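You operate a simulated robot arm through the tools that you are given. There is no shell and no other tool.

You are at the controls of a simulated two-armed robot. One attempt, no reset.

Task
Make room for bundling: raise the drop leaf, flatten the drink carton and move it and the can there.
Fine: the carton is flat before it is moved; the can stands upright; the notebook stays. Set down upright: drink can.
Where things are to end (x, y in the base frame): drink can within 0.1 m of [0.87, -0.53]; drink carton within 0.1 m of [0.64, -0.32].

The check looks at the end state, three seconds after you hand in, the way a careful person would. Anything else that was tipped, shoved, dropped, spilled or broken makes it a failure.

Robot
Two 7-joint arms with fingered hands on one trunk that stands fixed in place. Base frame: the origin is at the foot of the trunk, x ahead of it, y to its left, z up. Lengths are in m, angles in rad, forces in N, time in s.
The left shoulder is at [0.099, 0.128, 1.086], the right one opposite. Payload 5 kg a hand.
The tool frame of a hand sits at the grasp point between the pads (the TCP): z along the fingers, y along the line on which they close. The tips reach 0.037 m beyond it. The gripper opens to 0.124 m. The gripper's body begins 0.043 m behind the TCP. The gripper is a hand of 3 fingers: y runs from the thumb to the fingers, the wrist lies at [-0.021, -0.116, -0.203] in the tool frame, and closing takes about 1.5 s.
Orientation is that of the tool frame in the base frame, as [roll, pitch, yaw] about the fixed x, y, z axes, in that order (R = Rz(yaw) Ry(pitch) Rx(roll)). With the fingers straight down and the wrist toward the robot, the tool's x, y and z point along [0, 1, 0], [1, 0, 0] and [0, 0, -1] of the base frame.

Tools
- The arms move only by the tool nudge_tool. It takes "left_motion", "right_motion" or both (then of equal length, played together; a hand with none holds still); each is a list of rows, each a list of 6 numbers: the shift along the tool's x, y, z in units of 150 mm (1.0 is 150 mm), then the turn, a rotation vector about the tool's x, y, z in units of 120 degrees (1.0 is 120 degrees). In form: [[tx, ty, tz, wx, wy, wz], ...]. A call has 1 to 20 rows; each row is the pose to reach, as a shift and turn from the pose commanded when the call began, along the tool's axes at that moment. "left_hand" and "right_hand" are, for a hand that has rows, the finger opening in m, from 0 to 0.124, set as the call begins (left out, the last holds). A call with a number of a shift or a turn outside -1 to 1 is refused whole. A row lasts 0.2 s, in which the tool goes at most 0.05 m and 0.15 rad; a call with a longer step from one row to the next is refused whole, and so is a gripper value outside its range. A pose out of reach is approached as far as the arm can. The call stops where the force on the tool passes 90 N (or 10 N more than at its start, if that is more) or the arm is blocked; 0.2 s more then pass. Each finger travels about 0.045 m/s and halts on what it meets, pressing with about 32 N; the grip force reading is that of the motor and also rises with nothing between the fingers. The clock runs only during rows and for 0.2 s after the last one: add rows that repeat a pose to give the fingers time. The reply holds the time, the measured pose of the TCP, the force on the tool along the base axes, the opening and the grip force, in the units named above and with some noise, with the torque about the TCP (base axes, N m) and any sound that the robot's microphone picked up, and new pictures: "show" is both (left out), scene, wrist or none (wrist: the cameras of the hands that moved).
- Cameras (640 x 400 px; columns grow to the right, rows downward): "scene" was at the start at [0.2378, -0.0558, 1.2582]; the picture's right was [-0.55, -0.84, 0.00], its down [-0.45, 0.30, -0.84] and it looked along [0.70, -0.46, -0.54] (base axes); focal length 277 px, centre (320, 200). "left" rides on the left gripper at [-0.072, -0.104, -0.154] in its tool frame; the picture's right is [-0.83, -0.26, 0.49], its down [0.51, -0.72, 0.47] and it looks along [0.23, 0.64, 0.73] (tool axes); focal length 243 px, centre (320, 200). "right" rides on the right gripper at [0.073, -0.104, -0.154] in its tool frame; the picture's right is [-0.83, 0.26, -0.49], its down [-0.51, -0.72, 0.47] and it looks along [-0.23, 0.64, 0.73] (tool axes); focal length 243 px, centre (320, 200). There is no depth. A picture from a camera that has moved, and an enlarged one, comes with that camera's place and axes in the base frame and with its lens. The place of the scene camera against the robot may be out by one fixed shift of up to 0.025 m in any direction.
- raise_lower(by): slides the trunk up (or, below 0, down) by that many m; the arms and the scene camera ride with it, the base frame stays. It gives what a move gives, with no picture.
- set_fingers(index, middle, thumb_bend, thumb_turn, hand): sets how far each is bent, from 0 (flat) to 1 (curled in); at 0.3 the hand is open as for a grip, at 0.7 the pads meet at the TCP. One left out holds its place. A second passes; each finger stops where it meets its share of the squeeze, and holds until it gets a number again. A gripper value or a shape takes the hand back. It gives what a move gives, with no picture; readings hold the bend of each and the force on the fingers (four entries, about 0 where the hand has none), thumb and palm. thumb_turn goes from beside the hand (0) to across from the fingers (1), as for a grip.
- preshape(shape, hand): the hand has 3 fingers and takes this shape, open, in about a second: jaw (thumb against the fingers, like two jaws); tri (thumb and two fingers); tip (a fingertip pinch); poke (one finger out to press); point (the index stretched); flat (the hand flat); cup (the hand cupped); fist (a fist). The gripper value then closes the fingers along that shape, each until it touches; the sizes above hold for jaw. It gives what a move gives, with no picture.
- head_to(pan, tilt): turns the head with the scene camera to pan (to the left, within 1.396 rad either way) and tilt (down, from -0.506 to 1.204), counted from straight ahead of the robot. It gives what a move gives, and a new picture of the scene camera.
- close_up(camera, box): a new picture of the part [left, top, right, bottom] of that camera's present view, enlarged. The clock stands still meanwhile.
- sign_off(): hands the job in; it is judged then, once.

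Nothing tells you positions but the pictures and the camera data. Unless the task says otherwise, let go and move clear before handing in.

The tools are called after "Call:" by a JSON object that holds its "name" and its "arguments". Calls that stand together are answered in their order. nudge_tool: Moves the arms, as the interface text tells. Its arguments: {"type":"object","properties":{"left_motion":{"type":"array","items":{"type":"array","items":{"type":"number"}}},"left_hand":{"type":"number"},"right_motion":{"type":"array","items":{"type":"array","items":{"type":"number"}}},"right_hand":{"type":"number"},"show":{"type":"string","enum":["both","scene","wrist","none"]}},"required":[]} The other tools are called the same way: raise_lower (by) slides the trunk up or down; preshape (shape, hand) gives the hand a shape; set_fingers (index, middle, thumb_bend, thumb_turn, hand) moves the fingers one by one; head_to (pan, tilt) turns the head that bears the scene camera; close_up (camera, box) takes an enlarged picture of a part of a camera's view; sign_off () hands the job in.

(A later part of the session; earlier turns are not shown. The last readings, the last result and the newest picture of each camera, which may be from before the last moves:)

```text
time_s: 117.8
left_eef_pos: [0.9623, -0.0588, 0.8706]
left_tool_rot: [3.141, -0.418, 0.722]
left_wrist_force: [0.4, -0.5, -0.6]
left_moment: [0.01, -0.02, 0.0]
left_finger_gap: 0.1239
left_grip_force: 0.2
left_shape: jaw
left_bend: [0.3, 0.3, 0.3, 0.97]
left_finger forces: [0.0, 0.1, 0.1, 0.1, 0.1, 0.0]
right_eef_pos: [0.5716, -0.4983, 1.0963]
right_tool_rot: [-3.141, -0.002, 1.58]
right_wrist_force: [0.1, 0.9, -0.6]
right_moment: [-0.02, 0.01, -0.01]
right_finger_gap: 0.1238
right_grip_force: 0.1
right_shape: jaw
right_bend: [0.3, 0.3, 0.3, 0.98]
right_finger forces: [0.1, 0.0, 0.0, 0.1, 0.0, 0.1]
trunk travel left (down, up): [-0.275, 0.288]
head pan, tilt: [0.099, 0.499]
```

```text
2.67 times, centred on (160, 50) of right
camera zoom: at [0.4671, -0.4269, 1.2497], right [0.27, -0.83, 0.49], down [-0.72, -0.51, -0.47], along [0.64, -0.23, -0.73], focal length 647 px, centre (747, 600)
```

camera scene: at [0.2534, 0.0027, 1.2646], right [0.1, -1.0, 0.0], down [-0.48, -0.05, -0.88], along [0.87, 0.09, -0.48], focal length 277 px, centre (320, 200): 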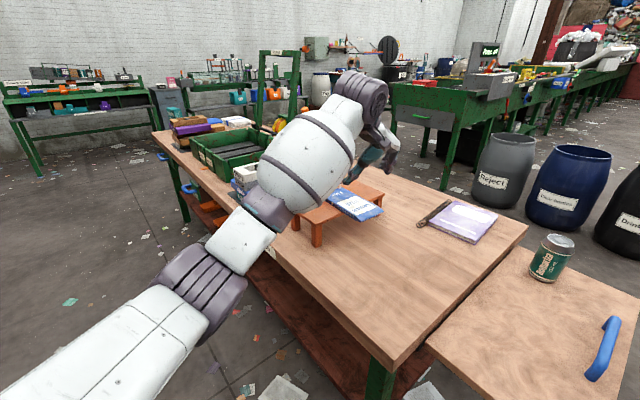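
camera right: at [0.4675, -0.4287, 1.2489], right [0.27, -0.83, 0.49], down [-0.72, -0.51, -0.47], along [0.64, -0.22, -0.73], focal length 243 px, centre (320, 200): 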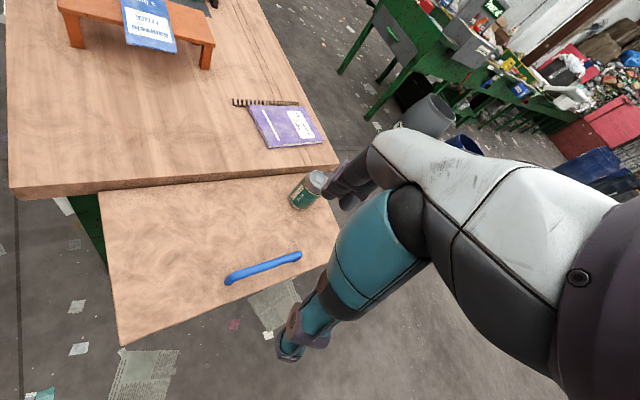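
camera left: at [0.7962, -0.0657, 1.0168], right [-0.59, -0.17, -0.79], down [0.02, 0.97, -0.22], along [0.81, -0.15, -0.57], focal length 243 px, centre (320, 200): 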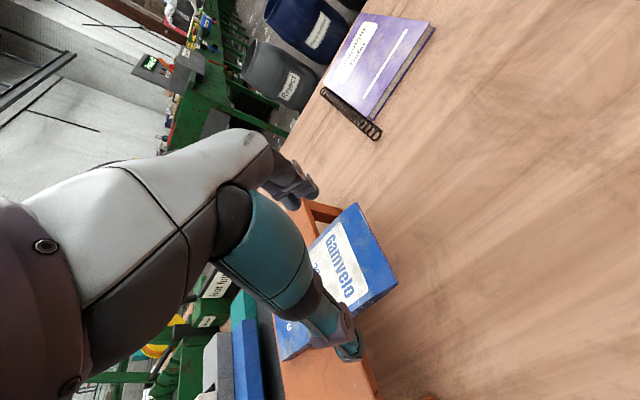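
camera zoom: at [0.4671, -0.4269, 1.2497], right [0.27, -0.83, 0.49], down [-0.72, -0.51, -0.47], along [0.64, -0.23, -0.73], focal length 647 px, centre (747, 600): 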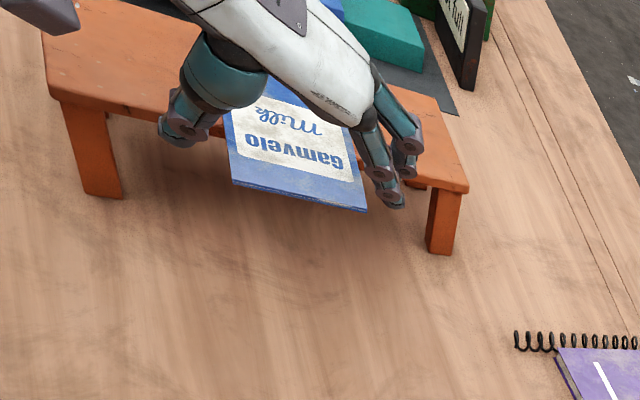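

The view from the right wrist camera is clear: thumb left, fingers right, the sheet between them. I'll close the left hand on its sides.

Call:
{"name": "nudge_tool", "arguments": {"left_motion": [[0, 0, 0, 0, 0, 0], [0, 0, 0, 0, 0, 0], [0, 0, 0, 0, 0, 0], [0, 0, 0, 0, 0, 0], [0, 0, 0, 0, 0, 0], [0, 0, 0, 0, 0, 0]], "left_hand": 0.06, "show": "none"}}

Call:
{"name": "close_up", "arguments": {"camera": "right", "box": [40, 0, 280, 100]}}

Call:
{"name": "close_up", "arguments": {"camera": "left", "box": [200, 130, 480, 400]}}

```text
time_s: 119.2
left_eef_pos: [0.9614, -0.0604, 0.8711]
left_tool_rot: [3.14, -0.42, 0.722]
left_wrist_force: [-0.5, 0.1, 2.8]
left_moment: [0.03, -0.18, 0.01]
left_finger_gap: 0.083
left_grip_force: 31.8
left_shape: jaw
left_bend: [0.27, 0.41, 0.59, 0.99]
left_finger forces: [18.9, 11.7, 0.0, 0.0, 26.3, 0.1]
right_eef_pos: [0.5719, -0.4971, 1.0971]
right_tool_rot: [3.141, -0.001, 1.578]
right_wrist_force: [0.6, -0.4, 0.2]
right_moment: [0.0, 0.0, -0.02]
right_finger_gap: 0.1243
right_grip_force: 0.1
right_shape: jaw
right_bend: [0.3, 0.3, 0.3, 0.98]
right_finger forces: [0.0, 0.1, 0.0, 0.0, 0.0, 0.1]
trunk travel left (down, up): [-0.275, 0.288]
head pan, tilt: [0.099, 0.499]
```

```text
2.67 times, centred on (160, 50) of right
camera zoom: at [0.4671, -0.4269, 1.2497], right [0.27, -0.83, 0.49], down [-0.72, -0.51, -0.47], along [0.64, -0.23, -0.73], focal length 647 px, centre (747, 600)
```

zoom: 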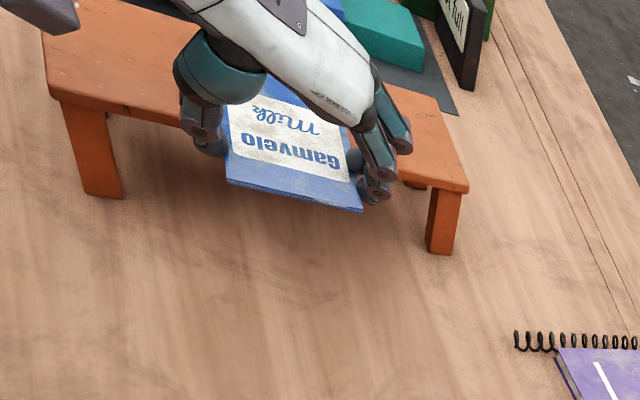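

```text
1.48 times, centred on (340, 265) of left
camera zoom: at [0.7965, -0.0654, 0.9819], right [-0.59, -0.17, -0.79], down [0.02, 0.97, -0.22], along [0.81, -0.15, -0.57], focal length 359 px, centre (290, 104)
```

zoom: 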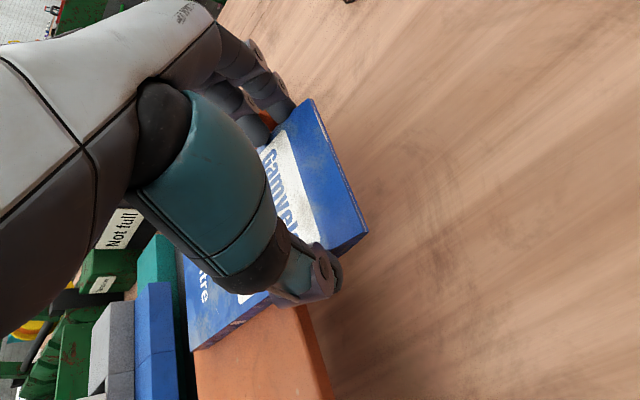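

The sheet is gripped with 32 N across its width. I'll lift slowly.

Call:
{"name": "nudge_tool", "arguments": {"left_motion": [[0.02, 0, -0.046, 0, 0, 0], [0.054, 0, -0.122, 0, 0, 0], [0.108, 0, -0.244, 0, 0, 0], [0.163, 0, -0.365, 0, 0, 0], [0.163, 0, -0.365, 0, 0, 0]], "show": "none"}}

Call:
{"name": "close_up", "arguments": {"camera": "right", "box": [40, 0, 280, 100]}}

Call:
{"name": "close_up", "arguments": {"camera": "left", "box": [160, 100, 520, 400]}}

Call:
{"name": "close_up", "arguments": {"camera": "scene", "box": [260, 80, 460, 260]}}

```text
time_s: 120.3
left_eef_pos: [0.9629, -0.0589, 0.9297]
left_tool_rot: [3.141, -0.416, 0.722]
left_wrist_force: [-0.7, -0.1, 0.0]
left_moment: [-0.03, 0.04, 0.05]
left_finger_gap: 0.0828
left_grip_force: 31.9
left_shape: jaw
left_bend: [0.27, 0.41, 0.59, 0.99]
left_finger forces: [19.1, 10.5, 0.0, 0.0, 25.9, 0.0]
right_eef_pos: [0.5733, -0.4976, 1.096]
right_tool_rot: [-3.141, -0.002, 1.58]
right_wrist_force: [1.0, 0.9, -0.2]
right_moment: [0.01, 0.02, -0.02]
right_finger_gap: 0.1242
right_grip_force: 0.1
right_shape: jaw
right_bend: [0.3, 0.3, 0.3, 0.98]
right_finger forces: [0.0, 0.0, 0.1, 0.0, 0.0, 0.0]
trunk travel left (down, up): [-0.275, 0.288]
head pan, tilt: [0.099, 0.499]
```

```text
2.67 times, centred on (160, 50) of right
camera zoom: at [0.4678, -0.4268, 1.2494], right [0.27, -0.83, 0.49], down [-0.72, -0.51, -0.47], along [0.64, -0.23, -0.73], focal length 647 px, centre (747, 600)
```

zoom: 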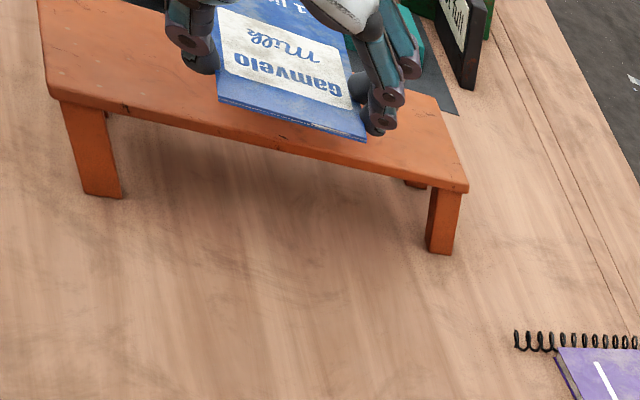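

```text
1.33 times, centred on (340, 250) of left
camera zoom: at [0.7975, -0.0648, 1.0416], right [-0.59, -0.17, -0.79], down [0.02, 0.97, -0.22], along [0.81, -0.15, -0.57], focal length 324 px, centre (293, 133)
```

zoom: 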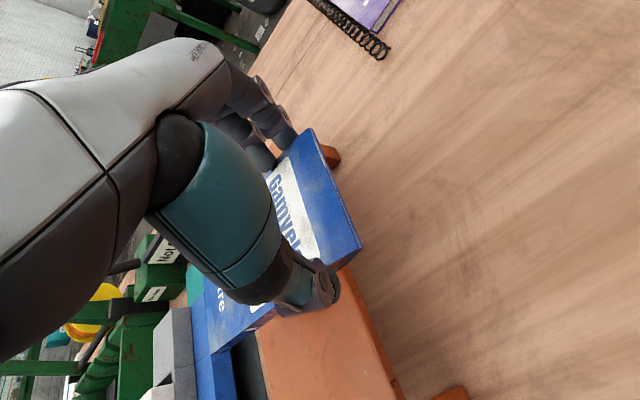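

```text
2.22 times, centred on (360, 170) of scene
camera zoom: at [0.2541, 0.0022, 1.2644], right [0.1, -0.99, 0.0], down [-0.48, -0.05, -0.88], along [0.87, 0.09, -0.48], focal length 616 px, centre (231, 267)
```

zoom: 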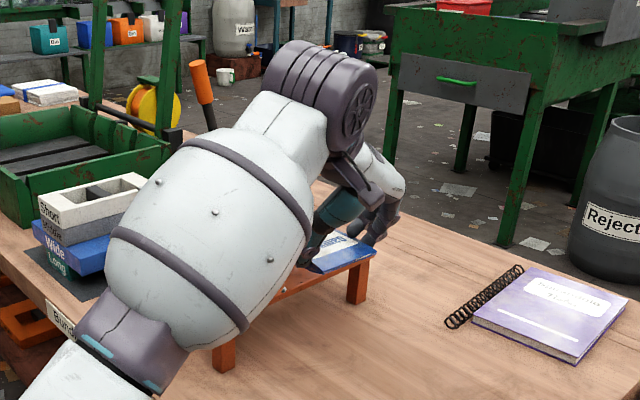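

The carton is off the bench and held level. I'll lift it higher, and move the right arm out of the way to the far right.

Call:
{"name": "nudge_tool", "arguments": {"left_motion": [[0.043, 0, -0.097, 0, 0, 0], [0.087, 0, -0.195, 0, 0, 0], [0.13, 0, -0.292, 0, 0, 0], [0.174, 0, -0.39, 0, 0, 0], [0.217, 0, -0.487, 0, 0, 0]], "right_motion": [[-0.18, -0.08, -0.06, 0, 0, 0], [-0.36, -0.16, -0.12, 0, 0, 0], [-0.54, -0.24, -0.18, 0, 0, 0], [-0.72, -0.32, -0.24, 0, 0, 0], [-0.9, -0.4, -0.3, 0, 0, 0]], "show": "none"}}

Call:
{"name": "nudge_tool", "arguments": {"right_motion": [[-0.16, -0.06, 0, 0, 0, 0], [-0.32, -0.12, 0, 0, 0, 0], [-0.48, -0.18, 0, 0, 0, 0], [-0.64, -0.24, 0, 0, 0, 0], [-0.8, -0.3, 0, 0, 0, 0]], "show": "none"}}

Call:
{"name": "head_to", "arguments": {"pan": -0.35, "tilt": 0.6}}

```text
time_s: 121.5
left_eef_pos: [0.9616, -0.0602, 1.0119]
left_tool_rot: [-3.141, -0.418, 0.72]
left_wrist_force: [-1.0, -0.4, -0.5]
left_moment: [0.01, 0.03, -0.01]
left_finger_gap: 0.0825
left_grip_force: 31.9
left_shape: jaw
left_bend: [0.27, 0.41, 0.59, 0.99]
left_finger forces: [19.1, 10.5, 0.0, 0.0, 25.8, 0.1]
right_eef_pos: [0.5127, -0.6337, 1.1405]
right_tool_rot: [3.141, -0.002, 1.578]
right_wrist_force: [-0.2, -0.2, 0.6]
right_moment: [0.0, -0.03, -0.01]
right_finger_gap: 0.124
right_grip_force: 0.1
right_shape: jaw
right_bend: [0.3, 0.3, 0.3, 0.98]
right_finger forces: [0.0, 0.1, 0.0, 0.0, 0.0, 0.0]
trunk travel left (down, up): [-0.275, 0.288]
head pan, tilt: [0.099, 0.499]
```

```text
time_s: 122.8
left_eef_pos: [0.9618, -0.0597, 1.0102]
left_tool_rot: [-3.141, -0.418, 0.722]
left_wrist_force: [-0.2, -0.6, -0.3]
left_moment: [0.0, 0.0, 0.02]
left_finger_gap: 0.0827
left_grip_force: 31.6
left_shape: jaw
left_bend: [0.27, 0.41, 0.59, 0.99]
left_finger forces: [19.1, 10.5, 0.0, 0.0, 25.8, 0.0]
right_eef_pos: [0.4693, -0.7544, 1.1404]
right_tool_rot: [-3.141, -0.003, 1.58]
right_wrist_force: [0.6, 0.8, 0.1]
right_moment: [-0.02, -0.02, -0.02]
right_finger_gap: 0.1239
right_grip_force: 0.2
right_shape: jaw
right_bend: [0.3, 0.3, 0.3, 0.98]
right_finger forces: [0.1, 0.0, 0.0, 0.0, 0.1, 0.0]
trunk travel left (down, up): [-0.275, 0.288]
head pan, tilt: [0.099, 0.499]
```

```text
time_s: 123.7
left_eef_pos: [0.9618, -0.0599, 1.0101]
left_tool_rot: [3.14, -0.421, 0.722]
left_wrist_force: [0.8, 0.0, -0.4]
left_moment: [0.0, 0.01, 0.0]
left_finger_gap: 0.0828
left_grip_force: 32.2
left_shape: jaw
left_bend: [0.27, 0.41, 0.59, 0.99]
left_finger forces: [19.1, 10.4, 0.1, 0.0, 25.9, 0.0]
right_eef_pos: [0.47, -0.7525, 1.1391]
right_tool_rot: [3.141, -0.003, 1.58]
right_wrist_force: [1.0, 0.1, 0.0]
right_moment: [0.0, -0.02, 0.0]
right_finger_gap: 0.1238
right_grip_force: 0.1
right_shape: jaw
right_bend: [0.3, 0.3, 0.3, 0.98]
right_finger forces: [0.0, 0.1, 0.0, 0.1, 0.1, 0.0]
trunk travel left (down, up): [-0.275, 0.288]
head pan, tilt: [-0.351, 0.6]
camera scene: at [0.2462, -0.0373, 1.2555], right [-0.34, -0.94, 0.0], down [-0.53, 0.19, -0.83], along [0.78, -0.28, -0.56], focal length 277 px, centre (320, 200)
```

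scene: 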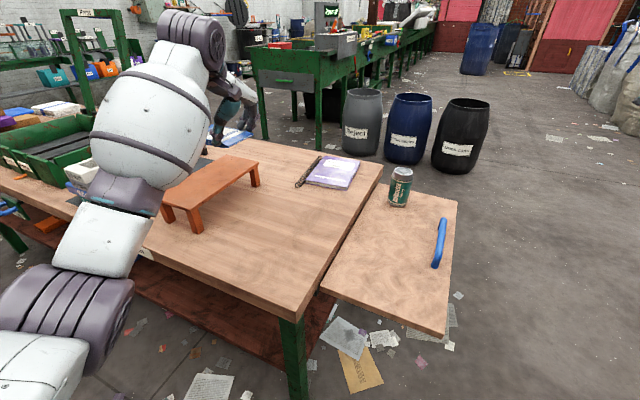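

Everything is in view: bench in place, can standing, leaf up. I'll carry the carton toward the leaf in steps, staying high.

Call:
{"name": "nudge_tool", "arguments": {"left_motion": [[-0.212, -0.012, -0.044, 0, 0, 0], [-0.425, -0.025, -0.089, 0, 0, 0], [-0.637, -0.037, -0.133, 0, 0, 0], [-0.85, -0.05, -0.178, 0, 0, 0]], "show": "none"}}

Call:
{"name": "nudge_tool", "arguments": {"left_motion": [[-0.212, -0.012, -0.044, 0, 0, 0], [-0.425, -0.025, -0.089, 0, 0, 0], [-0.637, -0.037, -0.133, 0, 0, 0], [-0.85, -0.05, -0.178, 0, 0, 0]], "show": "scene"}}

```text
time_s: 124.7
left_eef_pos: [0.8621, -0.1381, 0.9822]
left_tool_rot: [3.141, -0.417, 0.72]
left_wrist_force: [0.1, 0.8, -1.0]
left_moment: [0.01, 0.02, 0.01]
left_finger_gap: 0.0828
left_grip_force: 31.9
left_shape: jaw
left_bend: [0.27, 0.41, 0.59, 0.99]
left_finger forces: [19.2, 10.4, 0.0, 0.0, 25.9, 0.0]
right_eef_pos: [0.4703, -0.7531, 1.1392]
right_tool_rot: [-3.141, -0.003, 1.579]
right_wrist_force: [0.5, -0.1, -0.1]
right_moment: [0.03, 0.01, 0.0]
right_finger_gap: 0.124
right_grip_force: 0.1
right_shape: jaw
right_bend: [0.3, 0.3, 0.3, 0.98]
right_finger forces: [0.1, 0.0, 0.0, 0.1, 0.1, 0.0]
trunk travel left (down, up): [-0.275, 0.288]
head pan, tilt: [-0.351, 0.6]
```

```text
time_s: 125.7
left_eef_pos: [0.7605, -0.2177, 0.9541]
left_tool_rot: [-3.14, -0.418, 0.719]
left_wrist_force: [0.6, -0.3, -0.3]
left_moment: [-0.02, 0.02, -0.02]
left_finger_gap: 0.0827
left_grip_force: 32.0
left_shape: jaw
left_bend: [0.27, 0.41, 0.59, 0.99]
left_finger forces: [19.1, 10.1, 0.0, 0.0, 25.6, 0.0]
right_eef_pos: [0.4695, -0.753, 1.1395]
right_tool_rot: [3.14, -0.003, 1.578]
right_wrist_force: [-0.2, -0.1, 0.4]
right_moment: [-0.01, 0.02, 0.01]
right_finger_gap: 0.1239
right_grip_force: 0.1
right_shape: jaw
right_bend: [0.3, 0.3, 0.3, 0.98]
right_finger forces: [0.1, 0.1, 0.0, 0.1, 0.0, 0.0]
trunk travel left (down, up): [-0.275, 0.288]
head pan, tilt: [-0.351, 0.6]
camera scene: at [0.2459, -0.0379, 1.2555], right [-0.34, -0.94, 0.0], down [-0.53, 0.19, -0.83], along [0.78, -0.28, -0.56], focal length 277 px, centre (320, 200)
```

scene: 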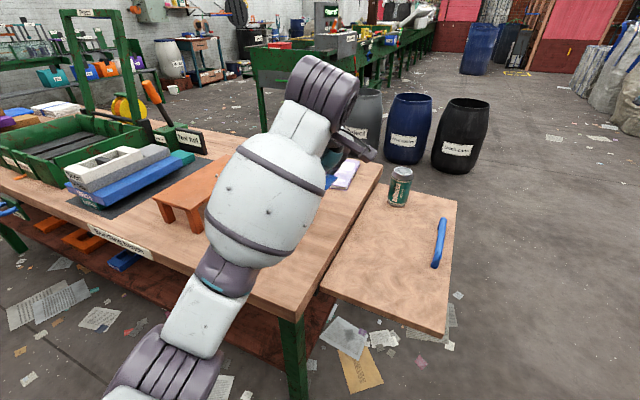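

The carry goes smoothly. I'll continue over the table corner toward the leaf.

Call:
{"name": "nudge_tool", "arguments": {"left_motion": [[-0.212, -0.012, -0.07, 0, 0, 0], [-0.425, -0.025, -0.14, 0, 0, 0], [-0.637, -0.037, -0.21, 0, 0, 0], [-0.85, -0.05, -0.28, 0, 0, 0]], "show": "both"}}

```text
time_s: 126.7
left_eef_pos: [0.6549, -0.3007, 0.9406]
left_tool_rot: [-3.141, -0.42, 0.72]
left_wrist_force: [0.0, -0.4, 0.1]
left_moment: [0.0, 0.02, 0.02]
left_finger_gap: 0.0825
left_grip_force: 31.9
left_shape: jaw
left_bend: [0.27, 0.41, 0.59, 0.99]
left_finger forces: [19.2, 10.2, 0.1, 0.1, 25.5, 0.0]
right_eef_pos: [0.4695, -0.7541, 1.14]
right_tool_rot: [-3.14, -0.003, 1.58]
right_wrist_force: [-0.6, 1.1, 0.3]
right_moment: [0.0, -0.02, 0.0]
right_finger_gap: 0.1239
right_grip_force: 0.1
right_shape: jaw
right_bend: [0.3, 0.3, 0.3, 0.98]
right_finger forces: [0.1, 0.1, 0.0, 0.0, 0.1, 0.1]
trunk travel left (down, up): [-0.275, 0.288]
head pan, tilt: [-0.351, 0.6]
camera scene: at [0.2457, -0.0379, 1.2555], right [-0.34, -0.94, 0.0], down [-0.53, 0.19, -0.83], along [0.78, -0.28, -0.56], focal length 277 px, centre (320, 200)
camera left: at [0.4907, -0.3062, 1.0529], right [-0.59, -0.17, -0.79], down [0.02, 0.97, -0.22], along [0.81, -0.14, -0.57], focal length 243 px, centre (320, 200)
```

scene: 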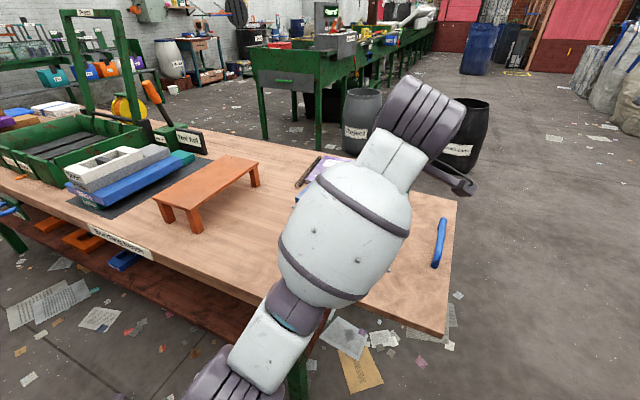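
left: 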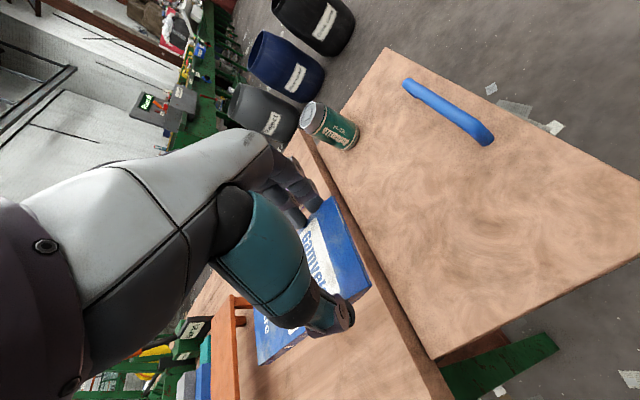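

The carton is just over the table edge now. One more step brings it over the leaf target, still about 15 cm up.

Call:
{"name": "nudge_tool", "arguments": {"left_motion": [[-0.209, -0.015, -0.02, 0, 0, 0], [-0.418, -0.03, -0.04, 0, 0, 0], [-0.628, -0.046, -0.061, 0, 0, 0], [-0.837, -0.061, -0.081, 0, 0, 0], [-0.837, -0.061, -0.081, 0, 0, 0]], "show": "both"}}

Call:
{"name": "close_up", "arguments": {"camera": "right", "box": [0, 0, 640, 400]}}

```text
time_s: 127.8
left_eef_pos: [0.5589, -0.3694, 0.9004]
left_tool_rot: [-3.14, -0.419, 0.721]
left_wrist_force: [-0.7, 0.3, -0.6]
left_moment: [-0.03, 0.01, -0.04]
left_finger_gap: 0.0826
left_grip_force: 31.8
left_shape: jaw
left_bend: [0.27, 0.41, 0.59, 0.99]
left_finger forces: [19.0, 10.1, 0.0, 0.0, 25.4, 0.0]
right_eef_pos: [0.47, -0.7531, 1.1403]
right_tool_rot: [-3.142, 0.001, 1.579]
right_wrist_force: [0.2, -0.5, -0.2]
right_moment: [0.01, 0.02, -0.01]
right_finger_gap: 0.124
right_grip_force: 0.1
right_shape: jaw
right_bend: [0.3, 0.3, 0.3, 0.98]
right_finger forces: [0.0, 0.0, 0.0, 0.0, 0.0, 0.0]
trunk travel left (down, up): [-0.275, 0.288]
head pan, tilt: [-0.351, 0.6]
camera scene: at [0.2462, -0.0371, 1.2554], right [-0.34, -0.94, 0.0], down [-0.53, 0.19, -0.83], along [0.77, -0.28, -0.56], focal length 277 px, centre (320, 200)
camera left: at [0.3944, -0.3762, 1.0123], right [-0.59, -0.17, -0.79], down [0.02, 0.97, -0.22], along [0.81, -0.15, -0.57], focal length 243 px, centre (320, 200)
```

scene: 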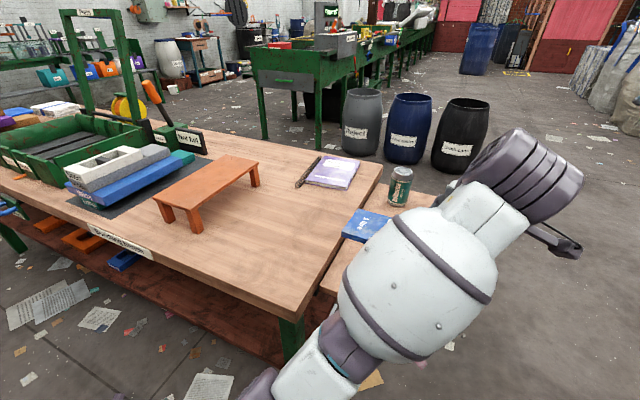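
left: 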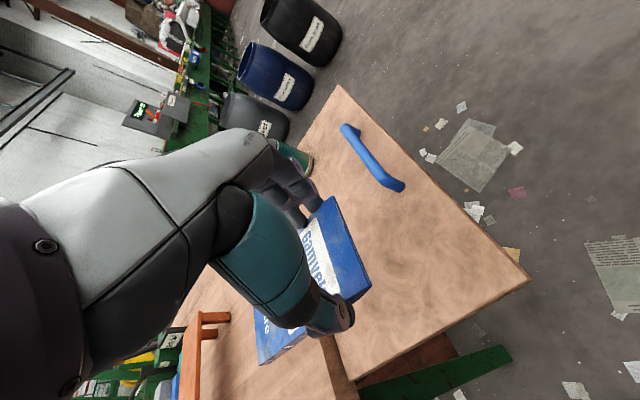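

```text
1.00 times, centred on (320, 200) of right (not enlarged: the box is as wide or as high as the picture)
camera zoom: at [0.3646, -0.6818, 1.2936], right [0.27, -0.83, 0.49], down [-0.72, -0.51, -0.47], along [0.64, -0.23, -0.73], focal length 243 px, centre (320, 200)
```

zoom: 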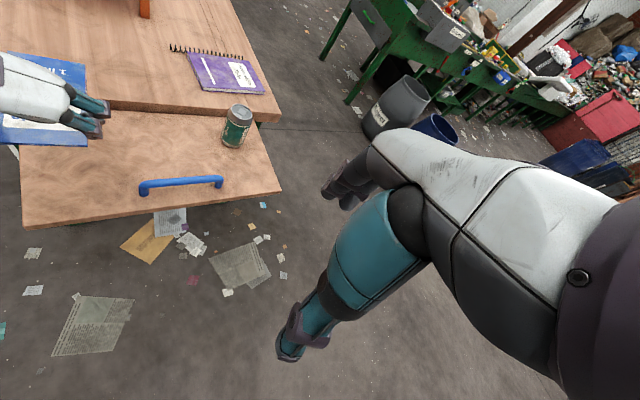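

The carton hovers over the leaf with its landing spot at about (0.613, -0.322), clear of the handle. I'll lower it to just above the leaf.

Call:
{"name": "nudge_tool", "arguments": {"left_motion": [[-0.07, 0, 0.158, 0, 0, 0], [-0.14, 0, 0.316, 0, 0, 0], [-0.21, 0, 0.474, 0, 0, 0], [-0.28, 0, 0.63, 0, 0, 0], [-0.339, 0, 0.761, 0, 0, 0], [-0.339, 0, 0.761, 0, 0, 0]], "show": "both"}}

Call:
{"name": "close_up", "arguments": {"camera": "right", "box": [0, 20, 300, 250]}}

```text
time_s: 129.2
left_eef_pos: [0.5595, -0.3699, 0.7761]
left_tool_rot: [-3.14, -0.42, 0.722]
left_wrist_force: [-0.3, -0.1, -0.3]
left_moment: [-0.05, 0.0, -0.02]
left_finger_gap: 0.0821
left_grip_force: 31.8
left_shape: jaw
left_bend: [0.27, 0.41, 0.59, 0.99]
left_finger forces: [19.1, 9.9, 0.0, 0.0, 25.3, 0.1]
right_eef_pos: [0.4704, -0.7523, 1.1401]
right_tool_rot: [-3.141, -0.002, 1.58]
right_wrist_force: [-0.6, -0.3, 0.5]
right_moment: [-0.03, 0.03, -0.04]
right_finger_gap: 0.1239
right_grip_force: 0.1
right_shape: jaw
right_bend: [0.3, 0.3, 0.3, 0.98]
right_finger forces: [0.0, 0.0, 0.0, 0.0, 0.0, 0.0]
trunk travel left (down, up): [-0.275, 0.288]
head pan, tilt: [-0.351, 0.6]
camera scene: at [0.2461, -0.0373, 1.2555], right [-0.34, -0.94, 0.0], down [-0.53, 0.19, -0.83], along [0.77, -0.28, -0.56], focal length 277 px, centre (320, 200)
camera left: at [0.3948, -0.376, 0.8874], right [-0.59, -0.17, -0.79], down [0.02, 0.97, -0.22], along [0.81, -0.15, -0.57], focal length 243 px, centre (320, 200)
```

scene: 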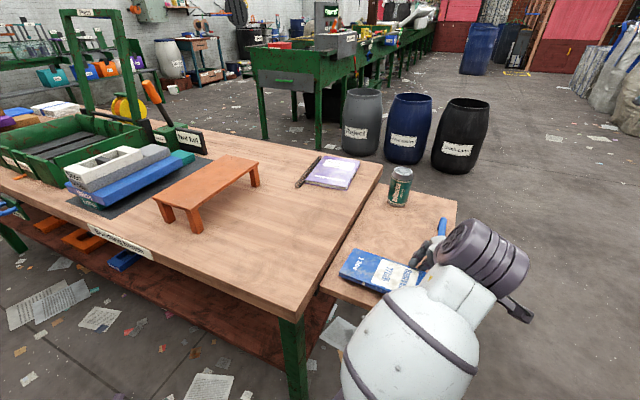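
left: 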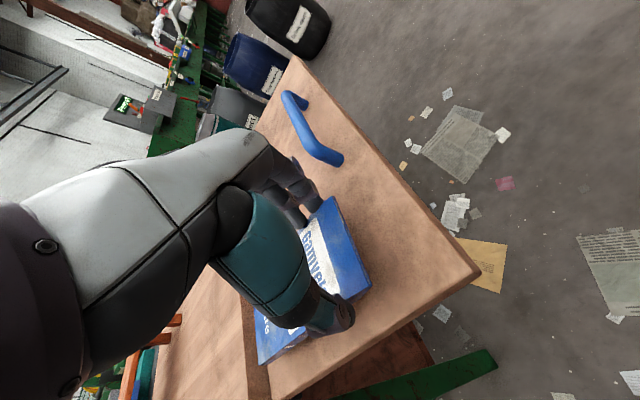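

```text
1.74 times, centred on (150, 135) of right
camera zoom: at [0.3645, -0.682, 1.2935], right [0.27, -0.83, 0.49], down [-0.72, -0.51, -0.47], along [0.64, -0.23, -0.73], focal length 422 px, centre (616, 313)
```

zoom: 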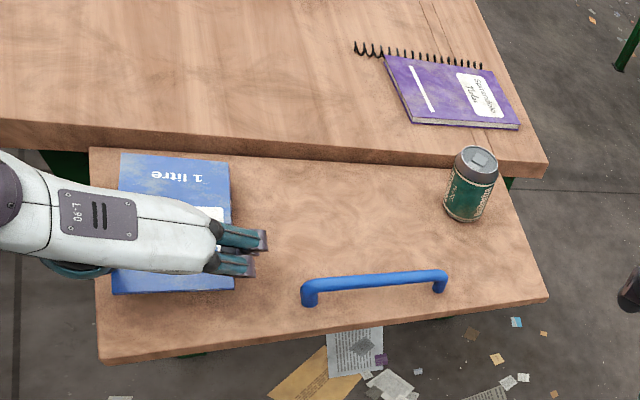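

The carton sits over the near half of the leaf, parallel to it, about 2–3 cm up. I'll lower it the rest of the way gently, watching the force.

Call:
{"name": "nudge_tool", "arguments": {"left_motion": [[-0.02, 0, 0.045, 0, 0, 0], [-0.046, 0, 0.104, 0, 0, 0], [-0.046, 0, 0.104, 0, 0, 0]], "show": "none"}}

Call:
{"name": "nudge_tool", "arguments": {"left_motion": [[-0.014, 0, 0.03, 0, 0, 0], [-0.014, 0, 0.03, 0, 0, 0]], "show": "none"}}

Call:
{"name": "close_up", "arguments": {"camera": "right", "box": [0, 20, 300, 250]}}

Call:
{"name": "close_up", "arguments": {"camera": "scene", "box": [300, 180, 480, 320]}}

```text
time_s: 130.1
left_eef_pos: [0.5597, -0.3702, 0.76]
left_tool_rot: [3.141, -0.419, 0.72]
left_wrist_force: [-0.4, 0.1, -0.4]
left_moment: [-0.02, 0.01, -0.02]
left_finger_gap: 0.0826
left_grip_force: 32.0
left_shape: jaw
left_bend: [0.27, 0.41, 0.59, 0.99]
left_finger forces: [19.1, 9.9, 0.1, 0.0, 25.4, 0.1]
right_eef_pos: [0.4706, -0.7526, 1.1411]
right_tool_rot: [3.14, -0.002, 1.581]
right_wrist_force: [1.1, 0.7, -0.2]
right_moment: [0.05, 0.01, 0.0]
right_finger_gap: 0.1242
right_grip_force: 0.0
right_shape: jaw
right_bend: [0.3, 0.3, 0.3, 0.98]
right_finger forces: [0.0, 0.1, 0.0, 0.0, 0.0, 0.0]
trunk travel left (down, up): [-0.275, 0.288]
head pan, tilt: [-0.351, 0.6]
```

```text
time_s: 130.7
left_eef_pos: [0.5588, -0.3713, 0.7547]
left_tool_rot: [3.14, -0.419, 0.721]
left_wrist_force: [-1.1, -0.5, 0.7]
left_moment: [0.07, -0.1, -0.04]
left_finger_gap: 0.0827
left_grip_force: 32.3
left_shape: jaw
left_bend: [0.27, 0.41, 0.59, 0.99]
left_finger forces: [19.0, 12.0, 0.1, 0.0, 25.5, 0.0]
right_eef_pos: [0.469, -0.7527, 1.1404]
right_tool_rot: [-3.141, -0.002, 1.579]
right_wrist_force: [-0.5, -0.4, 0.1]
right_moment: [0.0, -0.01, 0.01]
right_finger_gap: 0.124
right_grip_force: 0.1
right_shape: jaw
right_bend: [0.3, 0.3, 0.3, 0.98]
right_finger forces: [0.0, 0.0, 0.0, 0.0, 0.1, 0.1]
trunk travel left (down, up): [-0.275, 0.288]
head pan, tilt: [-0.351, 0.6]
```

```text
1.74 times, centred on (150, 135) of right
camera zoom: at [0.3645, -0.682, 1.2935], right [0.27, -0.83, 0.49], down [-0.72, -0.51, -0.47], along [0.64, -0.23, -0.73], focal length 422 px, centre (616, 313)
```

zoom: 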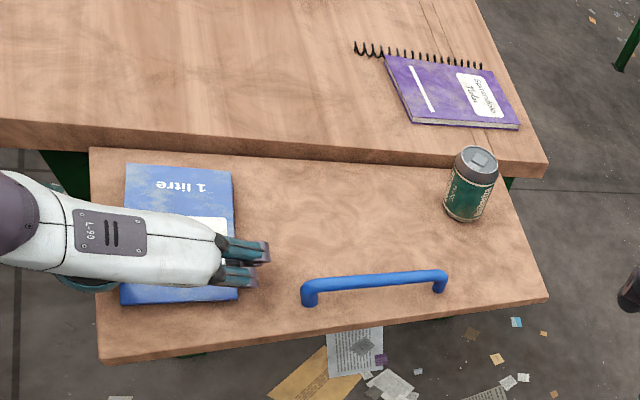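

```text
2.86 times, centred on (390, 250) of scene
camera zoom: at [0.2461, -0.0373, 1.2555], right [-0.34, -0.94, 0.0], down [-0.53, 0.19, -0.83], along [0.77, -0.28, -0.56], focal length 793 px, centre (120, 57)
```

zoom: 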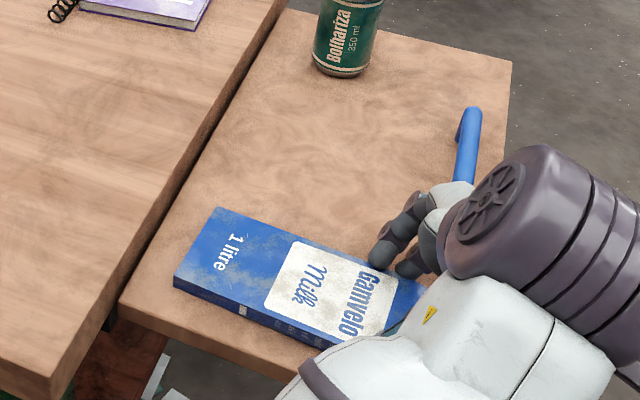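

A fingertip is just touching the leaf and the sheet is less than a centimetre above it. I'll open the hand to let it down.

Call:
{"name": "nudge_tool", "arguments": {"left_motion": [[0, 0, 0, 0, 0, 0], [0, 0, 0, 0, 0, 0], [0, 0, 0, 0, 0, 0], [0, 0, 0, 0, 0, 0], [0, 0, 0, 0, 0, 0], [0, 0, 0, 0, 0, 0]], "left_hand": 0.124, "show": "none"}}

Call:
{"name": "close_up", "arguments": {"camera": "right", "box": [0, 20, 300, 250]}}

Call:
{"name": "close_up", "arguments": {"camera": "scene", "box": [300, 180, 480, 320]}}

```text
time_s: 132.1
left_eef_pos: [0.5594, -0.3709, 0.7546]
left_tool_rot: [-3.141, -0.418, 0.72]
left_wrist_force: [0.2, 0.6, -0.3]
left_moment: [-0.01, 0.01, 0.0]
left_finger_gap: 0.1235
left_grip_force: 0.1
left_shape: jaw
left_bend: [0.3, 0.3, 0.3, 0.98]
left_finger forces: [0.0, 0.0, 0.0, 0.0, 0.1, 0.0]
right_eef_pos: [0.4706, -0.7526, 1.1404]
right_tool_rot: [-3.14, -0.001, 1.581]
right_wrist_force: [-0.5, -0.3, -0.5]
right_moment: [-0.01, 0.01, 0.01]
right_finger_gap: 0.1242
right_grip_force: 0.0
right_shape: jaw
right_bend: [0.3, 0.3, 0.3, 0.98]
right_finger forces: [0.0, 0.0, 0.0, 0.0, 0.0, 0.0]
trunk travel left (down, up): [-0.275, 0.288]
head pan, tilt: [-0.351, 0.6]
```

```text
1.74 times, centred on (150, 135) of right
camera zoom: at [0.3646, -0.682, 1.2935], right [0.27, -0.83, 0.49], down [-0.72, -0.51, -0.47], along [0.64, -0.23, -0.73], focal length 422 px, centre (616, 313)
```

zoom: 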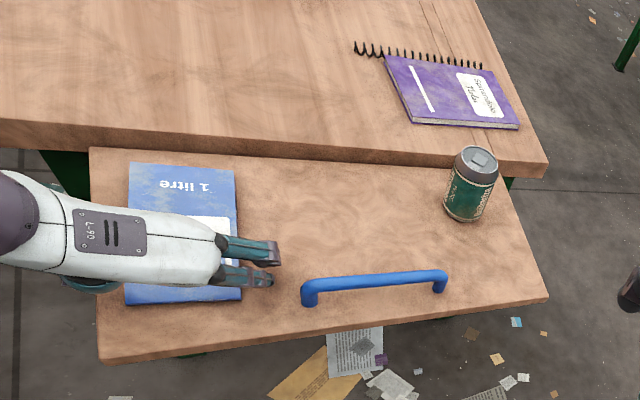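

```text
2.86 times, centred on (390, 250) of scene
camera zoom: at [0.2461, -0.0373, 1.2555], right [-0.34, -0.94, 0.0], down [-0.53, 0.19, -0.83], along [0.77, -0.28, -0.56], focal length 793 px, centre (120, 57)
```

zoom: 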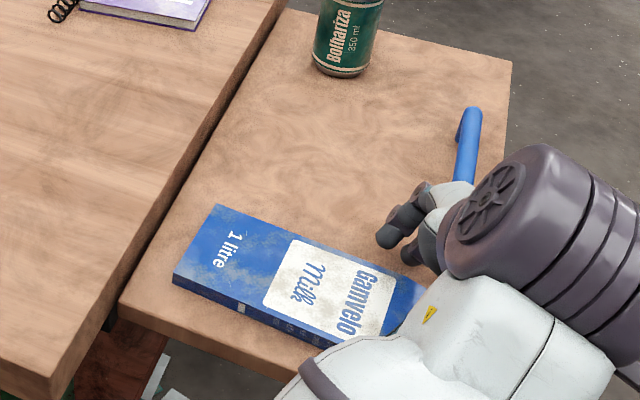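

The carton lies flat on the leaf. I'll lift the left hand straight up and away.

Call:
{"name": "nudge_tool", "arguments": {"left_motion": [[0.05, 0, -0.11, 0, 0, 0], [0.14, 0, -0.31, 0, 0, 0], [0.23, 0, -0.52, 0, 0, 0], [0.325, 0, -0.731, 0, 0, 0], [0.4, 0, -0.9, 0, 0, 0]], "show": "none"}}

Call:
{"name": "nudge_tool", "arguments": {"left_motion": [[0.15, -0.18, -0.14, 0, 0, 0], [0.3, -0.36, -0.28, 0, 0, 0], [0.45, -0.54, -0.42, 0, 0, 0], [0.6, -0.72, -0.56, 0, 0, 0], [0.7, -0.9, -0.6, 0, 0, 0]], "show": "none"}}

Call:
{"name": "nudge_tool", "arguments": {"left_motion": [[0.15, -0.2, -0.03, 0, 0, 0], [0.3, -0.4, -0.06, 0, 0, 0], [0.45, -0.6, -0.09, 0, 0, 0], [0.6, -0.8, -0.12, 0, 0, 0], [0.7, -0.95, -0.15, 0, 0, 0]], "show": "scene"}}

```text
time_s: 133.2
left_eef_pos: [0.5594, -0.3696, 0.9028]
left_tool_rot: [-3.14, -0.419, 0.72]
left_wrist_force: [0.1, -0.2, -0.5]
left_moment: [0.02, 0.0, 0.0]
left_finger_gap: 0.1236
left_grip_force: 0.1
left_shape: jaw
left_bend: [0.3, 0.3, 0.3, 0.98]
left_finger forces: [0.1, 0.1, 0.0, 0.0, 0.0, 0.0]
right_eef_pos: [0.4708, -0.7523, 1.1414]
right_tool_rot: [-3.141, 0.0, 1.581]
right_wrist_force: [0.4, -0.1, -0.4]
right_moment: [0.02, -0.01, -0.01]
right_finger_gap: 0.1237
right_grip_force: 0.1
right_shape: jaw
right_bend: [0.3, 0.3, 0.3, 0.98]
right_finger forces: [0.0, 0.0, 0.1, 0.1, 0.1, 0.0]
trunk travel left (down, up): [-0.275, 0.288]
head pan, tilt: [-0.351, 0.6]
```

```text
time_s: 134.4
left_eef_pos: [0.5806, -0.2544, 0.9352]
left_tool_rot: [3.11, -0.424, 0.725]
left_wrist_force: [-0.6, 1.6, 0.5]
left_moment: [-0.04, 0.0, -0.05]
left_finger_gap: 0.1241
left_grip_force: 0.2
left_shape: jaw
left_bend: [0.3, 0.3, 0.3, 0.98]
left_finger forces: [0.1, 0.1, 0.1, 0.1, 0.0, 0.1]
left hand out of reach, approached as far as the arm can: row 1, 2, 3, 4, 5
right_eef_pos: [0.4694, -0.7516, 1.1419]
right_tool_rot: [-3.141, 0.0, 1.579]
right_wrist_force: [-0.3, 0.2, 0.1]
right_moment: [-0.01, -0.02, -0.03]
right_finger_gap: 0.1241
right_grip_force: 0.0
right_shape: jaw
right_bend: [0.3, 0.3, 0.3, 0.98]
right_finger forces: [0.0, 0.1, 0.1, 0.1, 0.0, 0.0]
trunk travel left (down, up): [-0.275, 0.288]
head pan, tilt: [-0.351, 0.6]
```

```text
time_s: 135.7
left_eef_pos: [0.5959, -0.1223, 0.9113]
left_tool_rot: [3.127, -0.427, 0.728]
left_wrist_force: [0.1, -0.7, -0.7]
left_moment: [0.04, -0.01, 0.04]
left_finger_gap: 0.1241
left_grip_force: 0.1
left_shape: jaw
left_bend: [0.3, 0.3, 0.3, 0.98]
left_finger forces: [0.1, 0.1, 0.0, 0.0, 0.0, 0.0]
left hand out of reach, approached as far as the arm can: row 1, 2, 3, 4, 5
right_eef_pos: [0.4709, -0.7529, 1.1412]
right_tool_rot: [-3.141, 0.0, 1.579]
right_wrist_force: [0.3, -0.5, -0.3]
right_moment: [-0.02, -0.03, 0.03]
right_finger_gap: 0.124
right_grip_force: 0.0
right_shape: jaw
right_bend: [0.3, 0.3, 0.3, 0.98]
right_finger forces: [0.0, 0.0, 0.0, 0.0, 0.0, 0.1]
trunk travel left (down, up): [-0.275, 0.288]
head pan, tilt: [-0.351, 0.6]
camera scene: at [0.2461, -0.0373, 1.2555], right [-0.34, -0.94, 0.0], down [-0.53, 0.19, -0.83], along [0.77, -0.28, -0.56], focal length 277 px, centre (320, 200)
```

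scene: 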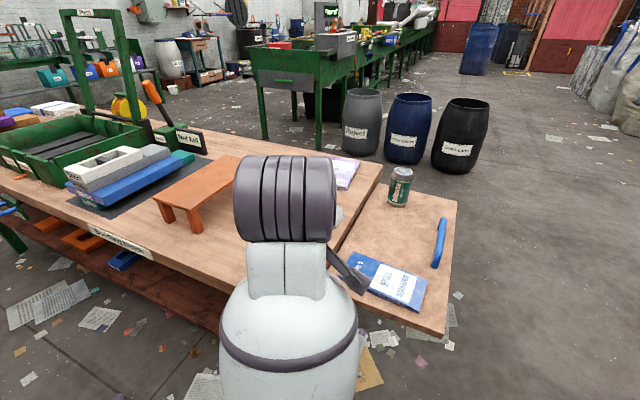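

The carton and can are on the leaf. The left hand is near a joint limit close to the body, so I'll move it forward and up and back to its own side, clear of everything.

Call:
{"name": "nudge_tool", "arguments": {"left_motion": [[0.186, 0.038, -0.063, 0, 0, 0], [0.372, 0.076, -0.126, 0, 0, 0], [0.558, 0.114, -0.19, 0, 0, 0], [0.744, 0.152, -0.253, 0, 0, 0], [0.93, 0.19, -0.316, 0, 0, 0]], "show": "none"}}

Call:
{"name": "nudge_tool", "arguments": {"left_motion": [[0.13, -0.14, -0.06, 0, 0, 0], [0.26, -0.28, -0.12, 0, 0, 0], [0.39, -0.42, -0.18, 0, 0, 0], [0.52, -0.56, -0.24, 0, 0, 0], [0.65, -0.7, -0.3, 0, 0, 0]], "show": "both"}}

Call:
{"name": "close_up", "arguments": {"camera": "scene", "box": [300, 150, 480, 350]}}

Call:
{"name": "close_up", "arguments": {"camera": "right", "box": [0, 20, 300, 250]}}

```text
time_s: 136.8
left_eef_pos: [0.7217, -0.0832, 0.9853]
left_tool_rot: [3.133, -0.42, 0.724]
left_wrist_force: [-0.2, 0.1, 0.3]
left_moment: [-0.01, -0.04, 0.0]
left_finger_gap: 0.1238
left_grip_force: 0.1
left_shape: jaw
left_bend: [0.3, 0.3, 0.3, 0.98]
left_finger forces: [0.1, 0.0, 0.0, 0.0, 0.0, 0.0]
left hand out of reach, approached as far as the arm can: row 1, 2, 3, 4, 5
right_eef_pos: [0.4713, -0.7521, 1.1396]
right_tool_rot: [-3.14, 0.0, 1.581]
right_wrist_force: [-0.1, -0.2, 0.3]
right_moment: [0.01, 0.05, -0.02]
right_finger_gap: 0.1243
right_grip_force: 0.1
right_shape: jaw
right_bend: [0.3, 0.3, 0.3, 0.98]
right_finger forces: [0.1, 0.0, 0.0, 0.1, 0.0, 0.0]
trunk travel left (down, up): [-0.275, 0.288]
head pan, tilt: [-0.351, 0.6]
```

```text
time_s: 138.1
left_eef_pos: [0.7678, 0.0113, 1.0044]
left_tool_rot: [3.126, -0.429, 0.73]
left_wrist_force: [-0.5, 0.2, 0.6]
left_moment: [-0.03, 0.0, 0.0]
left_finger_gap: 0.1238
left_grip_force: 0.1
left_shape: jaw
left_bend: [0.3, 0.3, 0.3, 0.98]
left_finger forces: [0.1, 0.0, 0.1, 0.0, 0.0, 0.0]
left hand out of reach, approached as far as the arm can: row 1, 2, 3, 4, 5
right_eef_pos: [0.4704, -0.7521, 1.1407]
right_tool_rot: [-3.14, -0.001, 1.58]
right_wrist_force: [0.0, 0.9, 0.3]
right_moment: [0.0, -0.02, 0.0]
right_finger_gap: 0.1242
right_grip_force: 0.1
right_shape: jaw
right_bend: [0.3, 0.3, 0.3, 0.98]
right_finger forces: [0.0, 0.0, 0.1, 0.1, 0.0, 0.0]
trunk travel left (down, up): [-0.275, 0.288]
head pan, tilt: [-0.351, 0.6]
camera scene: at [0.2462, -0.0364, 1.2555], right [-0.34, -0.94, 0.0], down [-0.53, 0.19, -0.83], along [0.77, -0.28, -0.56], focal length 277 px, centre (320, 200)
camera left: at [0.6017, 0.005, 1.1133], right [-0.58, -0.18, -0.8], down [0.02, 0.97, -0.23], along [0.82, -0.14, -0.56], focal length 243 px, centre (320, 200)
```

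scene: 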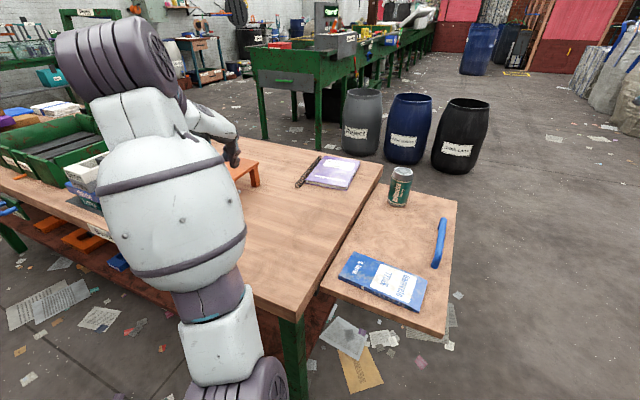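
left: 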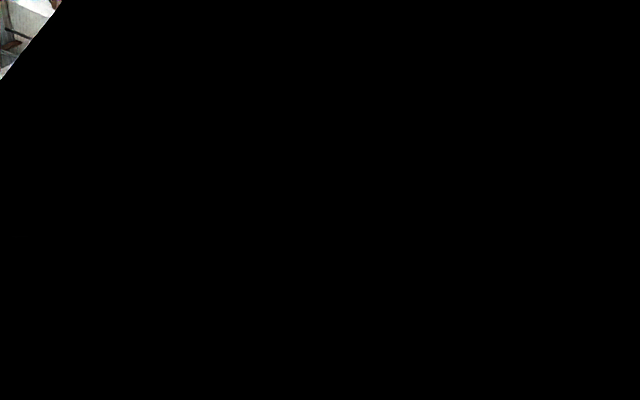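

```text
2.00 times, centred on (390, 250) of scene
camera zoom: at [0.2462, -0.0364, 1.2555], right [-0.34, -0.94, 0.0], down [-0.53, 0.19, -0.83], along [0.77, -0.28, -0.56], focal length 555 px, centre (180, 100)
```

zoom: 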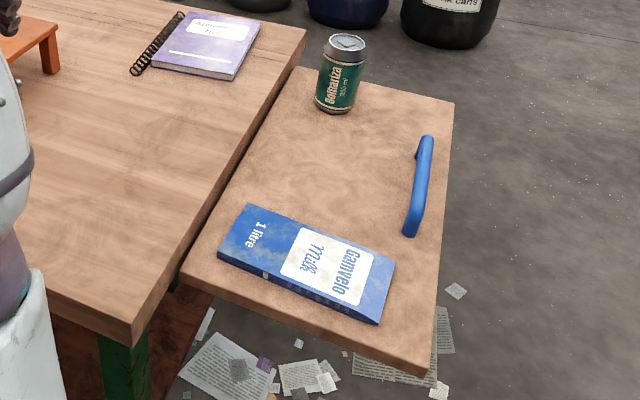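

```text
1.74 times, centred on (150, 135) of right
camera zoom: at [0.3646, -0.681, 1.2941], right [0.27, -0.83, 0.49], down [-0.72, -0.51, -0.47], along [0.64, -0.23, -0.73], focal length 422 px, centre (616, 313)
```

zoom: 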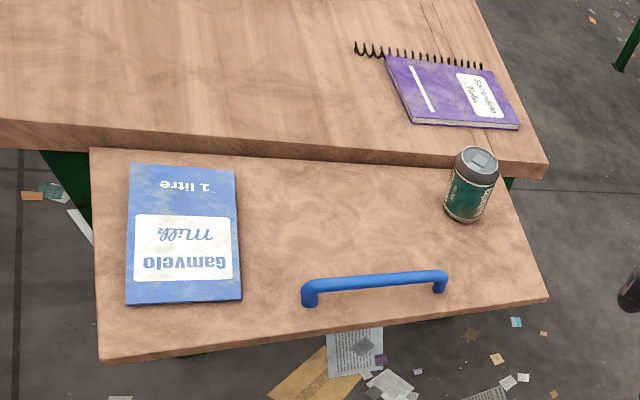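

Carton flat and can upright, both on the raised leaf, with the notebook untouched. The left wrist camera is dark because the hand is folded in tightly, so I'll unwind its yaw while raising it away from the bench.

Call:
{"name": "nudge_tool", "arguments": {"left_motion": [[0.036, 0, -0.081, 0.0275, 0, -0.0618], [0.072, 0, -0.162, 0.055, 0, -0.1236], [0.109, 0, -0.244, 0.0826, 0, -0.1854], [0.145, 0, -0.325, 0.1101, 0, -0.2472], [0.181, 0, -0.406, 0.1376, 0, -0.309], [0.217, 0, -0.487, 0.1651, 0, -0.3708]], "show": "both"}}

```text
time_s: 139.4
left_eef_pos: [0.8101, 0.0269, 1.0584]
left_tool_rot: [3.129, -0.423, 1.576]
left_wrist_force: [0.5, 0.0, 0.2]
left_moment: [-0.03, 0.02, 0.04]
left_finger_gap: 0.1238
left_grip_force: 0.1
left_shape: jaw
left_bend: [0.3, 0.3, 0.3, 0.98]
left_finger forces: [0.0, 0.0, 0.1, 0.1, 0.1, 0.0]
left hand out of reach, approached as far as the arm can: row 1, 2, 3, 4, 5, 6
right_eef_pos: [0.4687, -0.7534, 1.1396]
right_tool_rot: [-3.142, -0.001, 1.58]
right_wrist_force: [-0.6, -1.0, 0.5]
right_moment: [0.02, 0.02, 0.0]
right_finger_gap: 0.1241
right_grip_force: 0.1
right_shape: jaw
right_bend: [0.3, 0.3, 0.3, 0.98]
right_finger forces: [0.0, 0.0, 0.1, 0.0, 0.0, 0.0]
trunk travel left (down, up): [-0.275, 0.288]
head pan, tilt: [-0.351, 0.6]
camera scene: at [0.2463, -0.0373, 1.2554], right [-0.34, -0.94, 0.0], down [-0.53, 0.19, -0.82], along [0.77, -0.28, -0.57], focal length 277 px, centre (320, 200)
camera left: at [0.7051, -0.1014, 1.1682], right [-0.25, -0.56, -0.79], down [-0.72, 0.66, -0.23], along [0.65, 0.51, -0.57], focal length 243 px, centre (320, 200)
```

scene: 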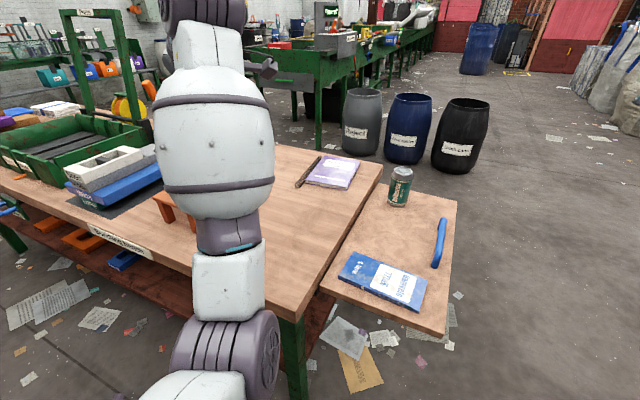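
left: 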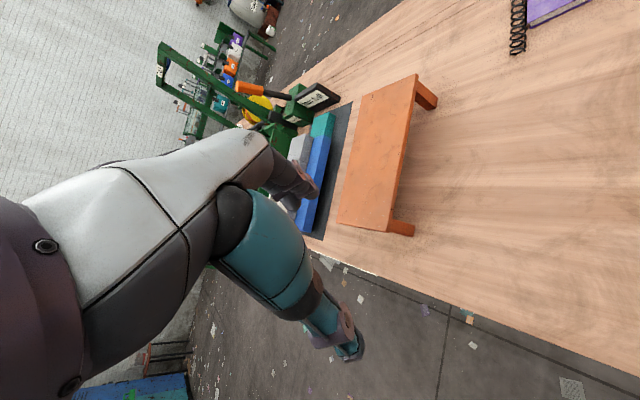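

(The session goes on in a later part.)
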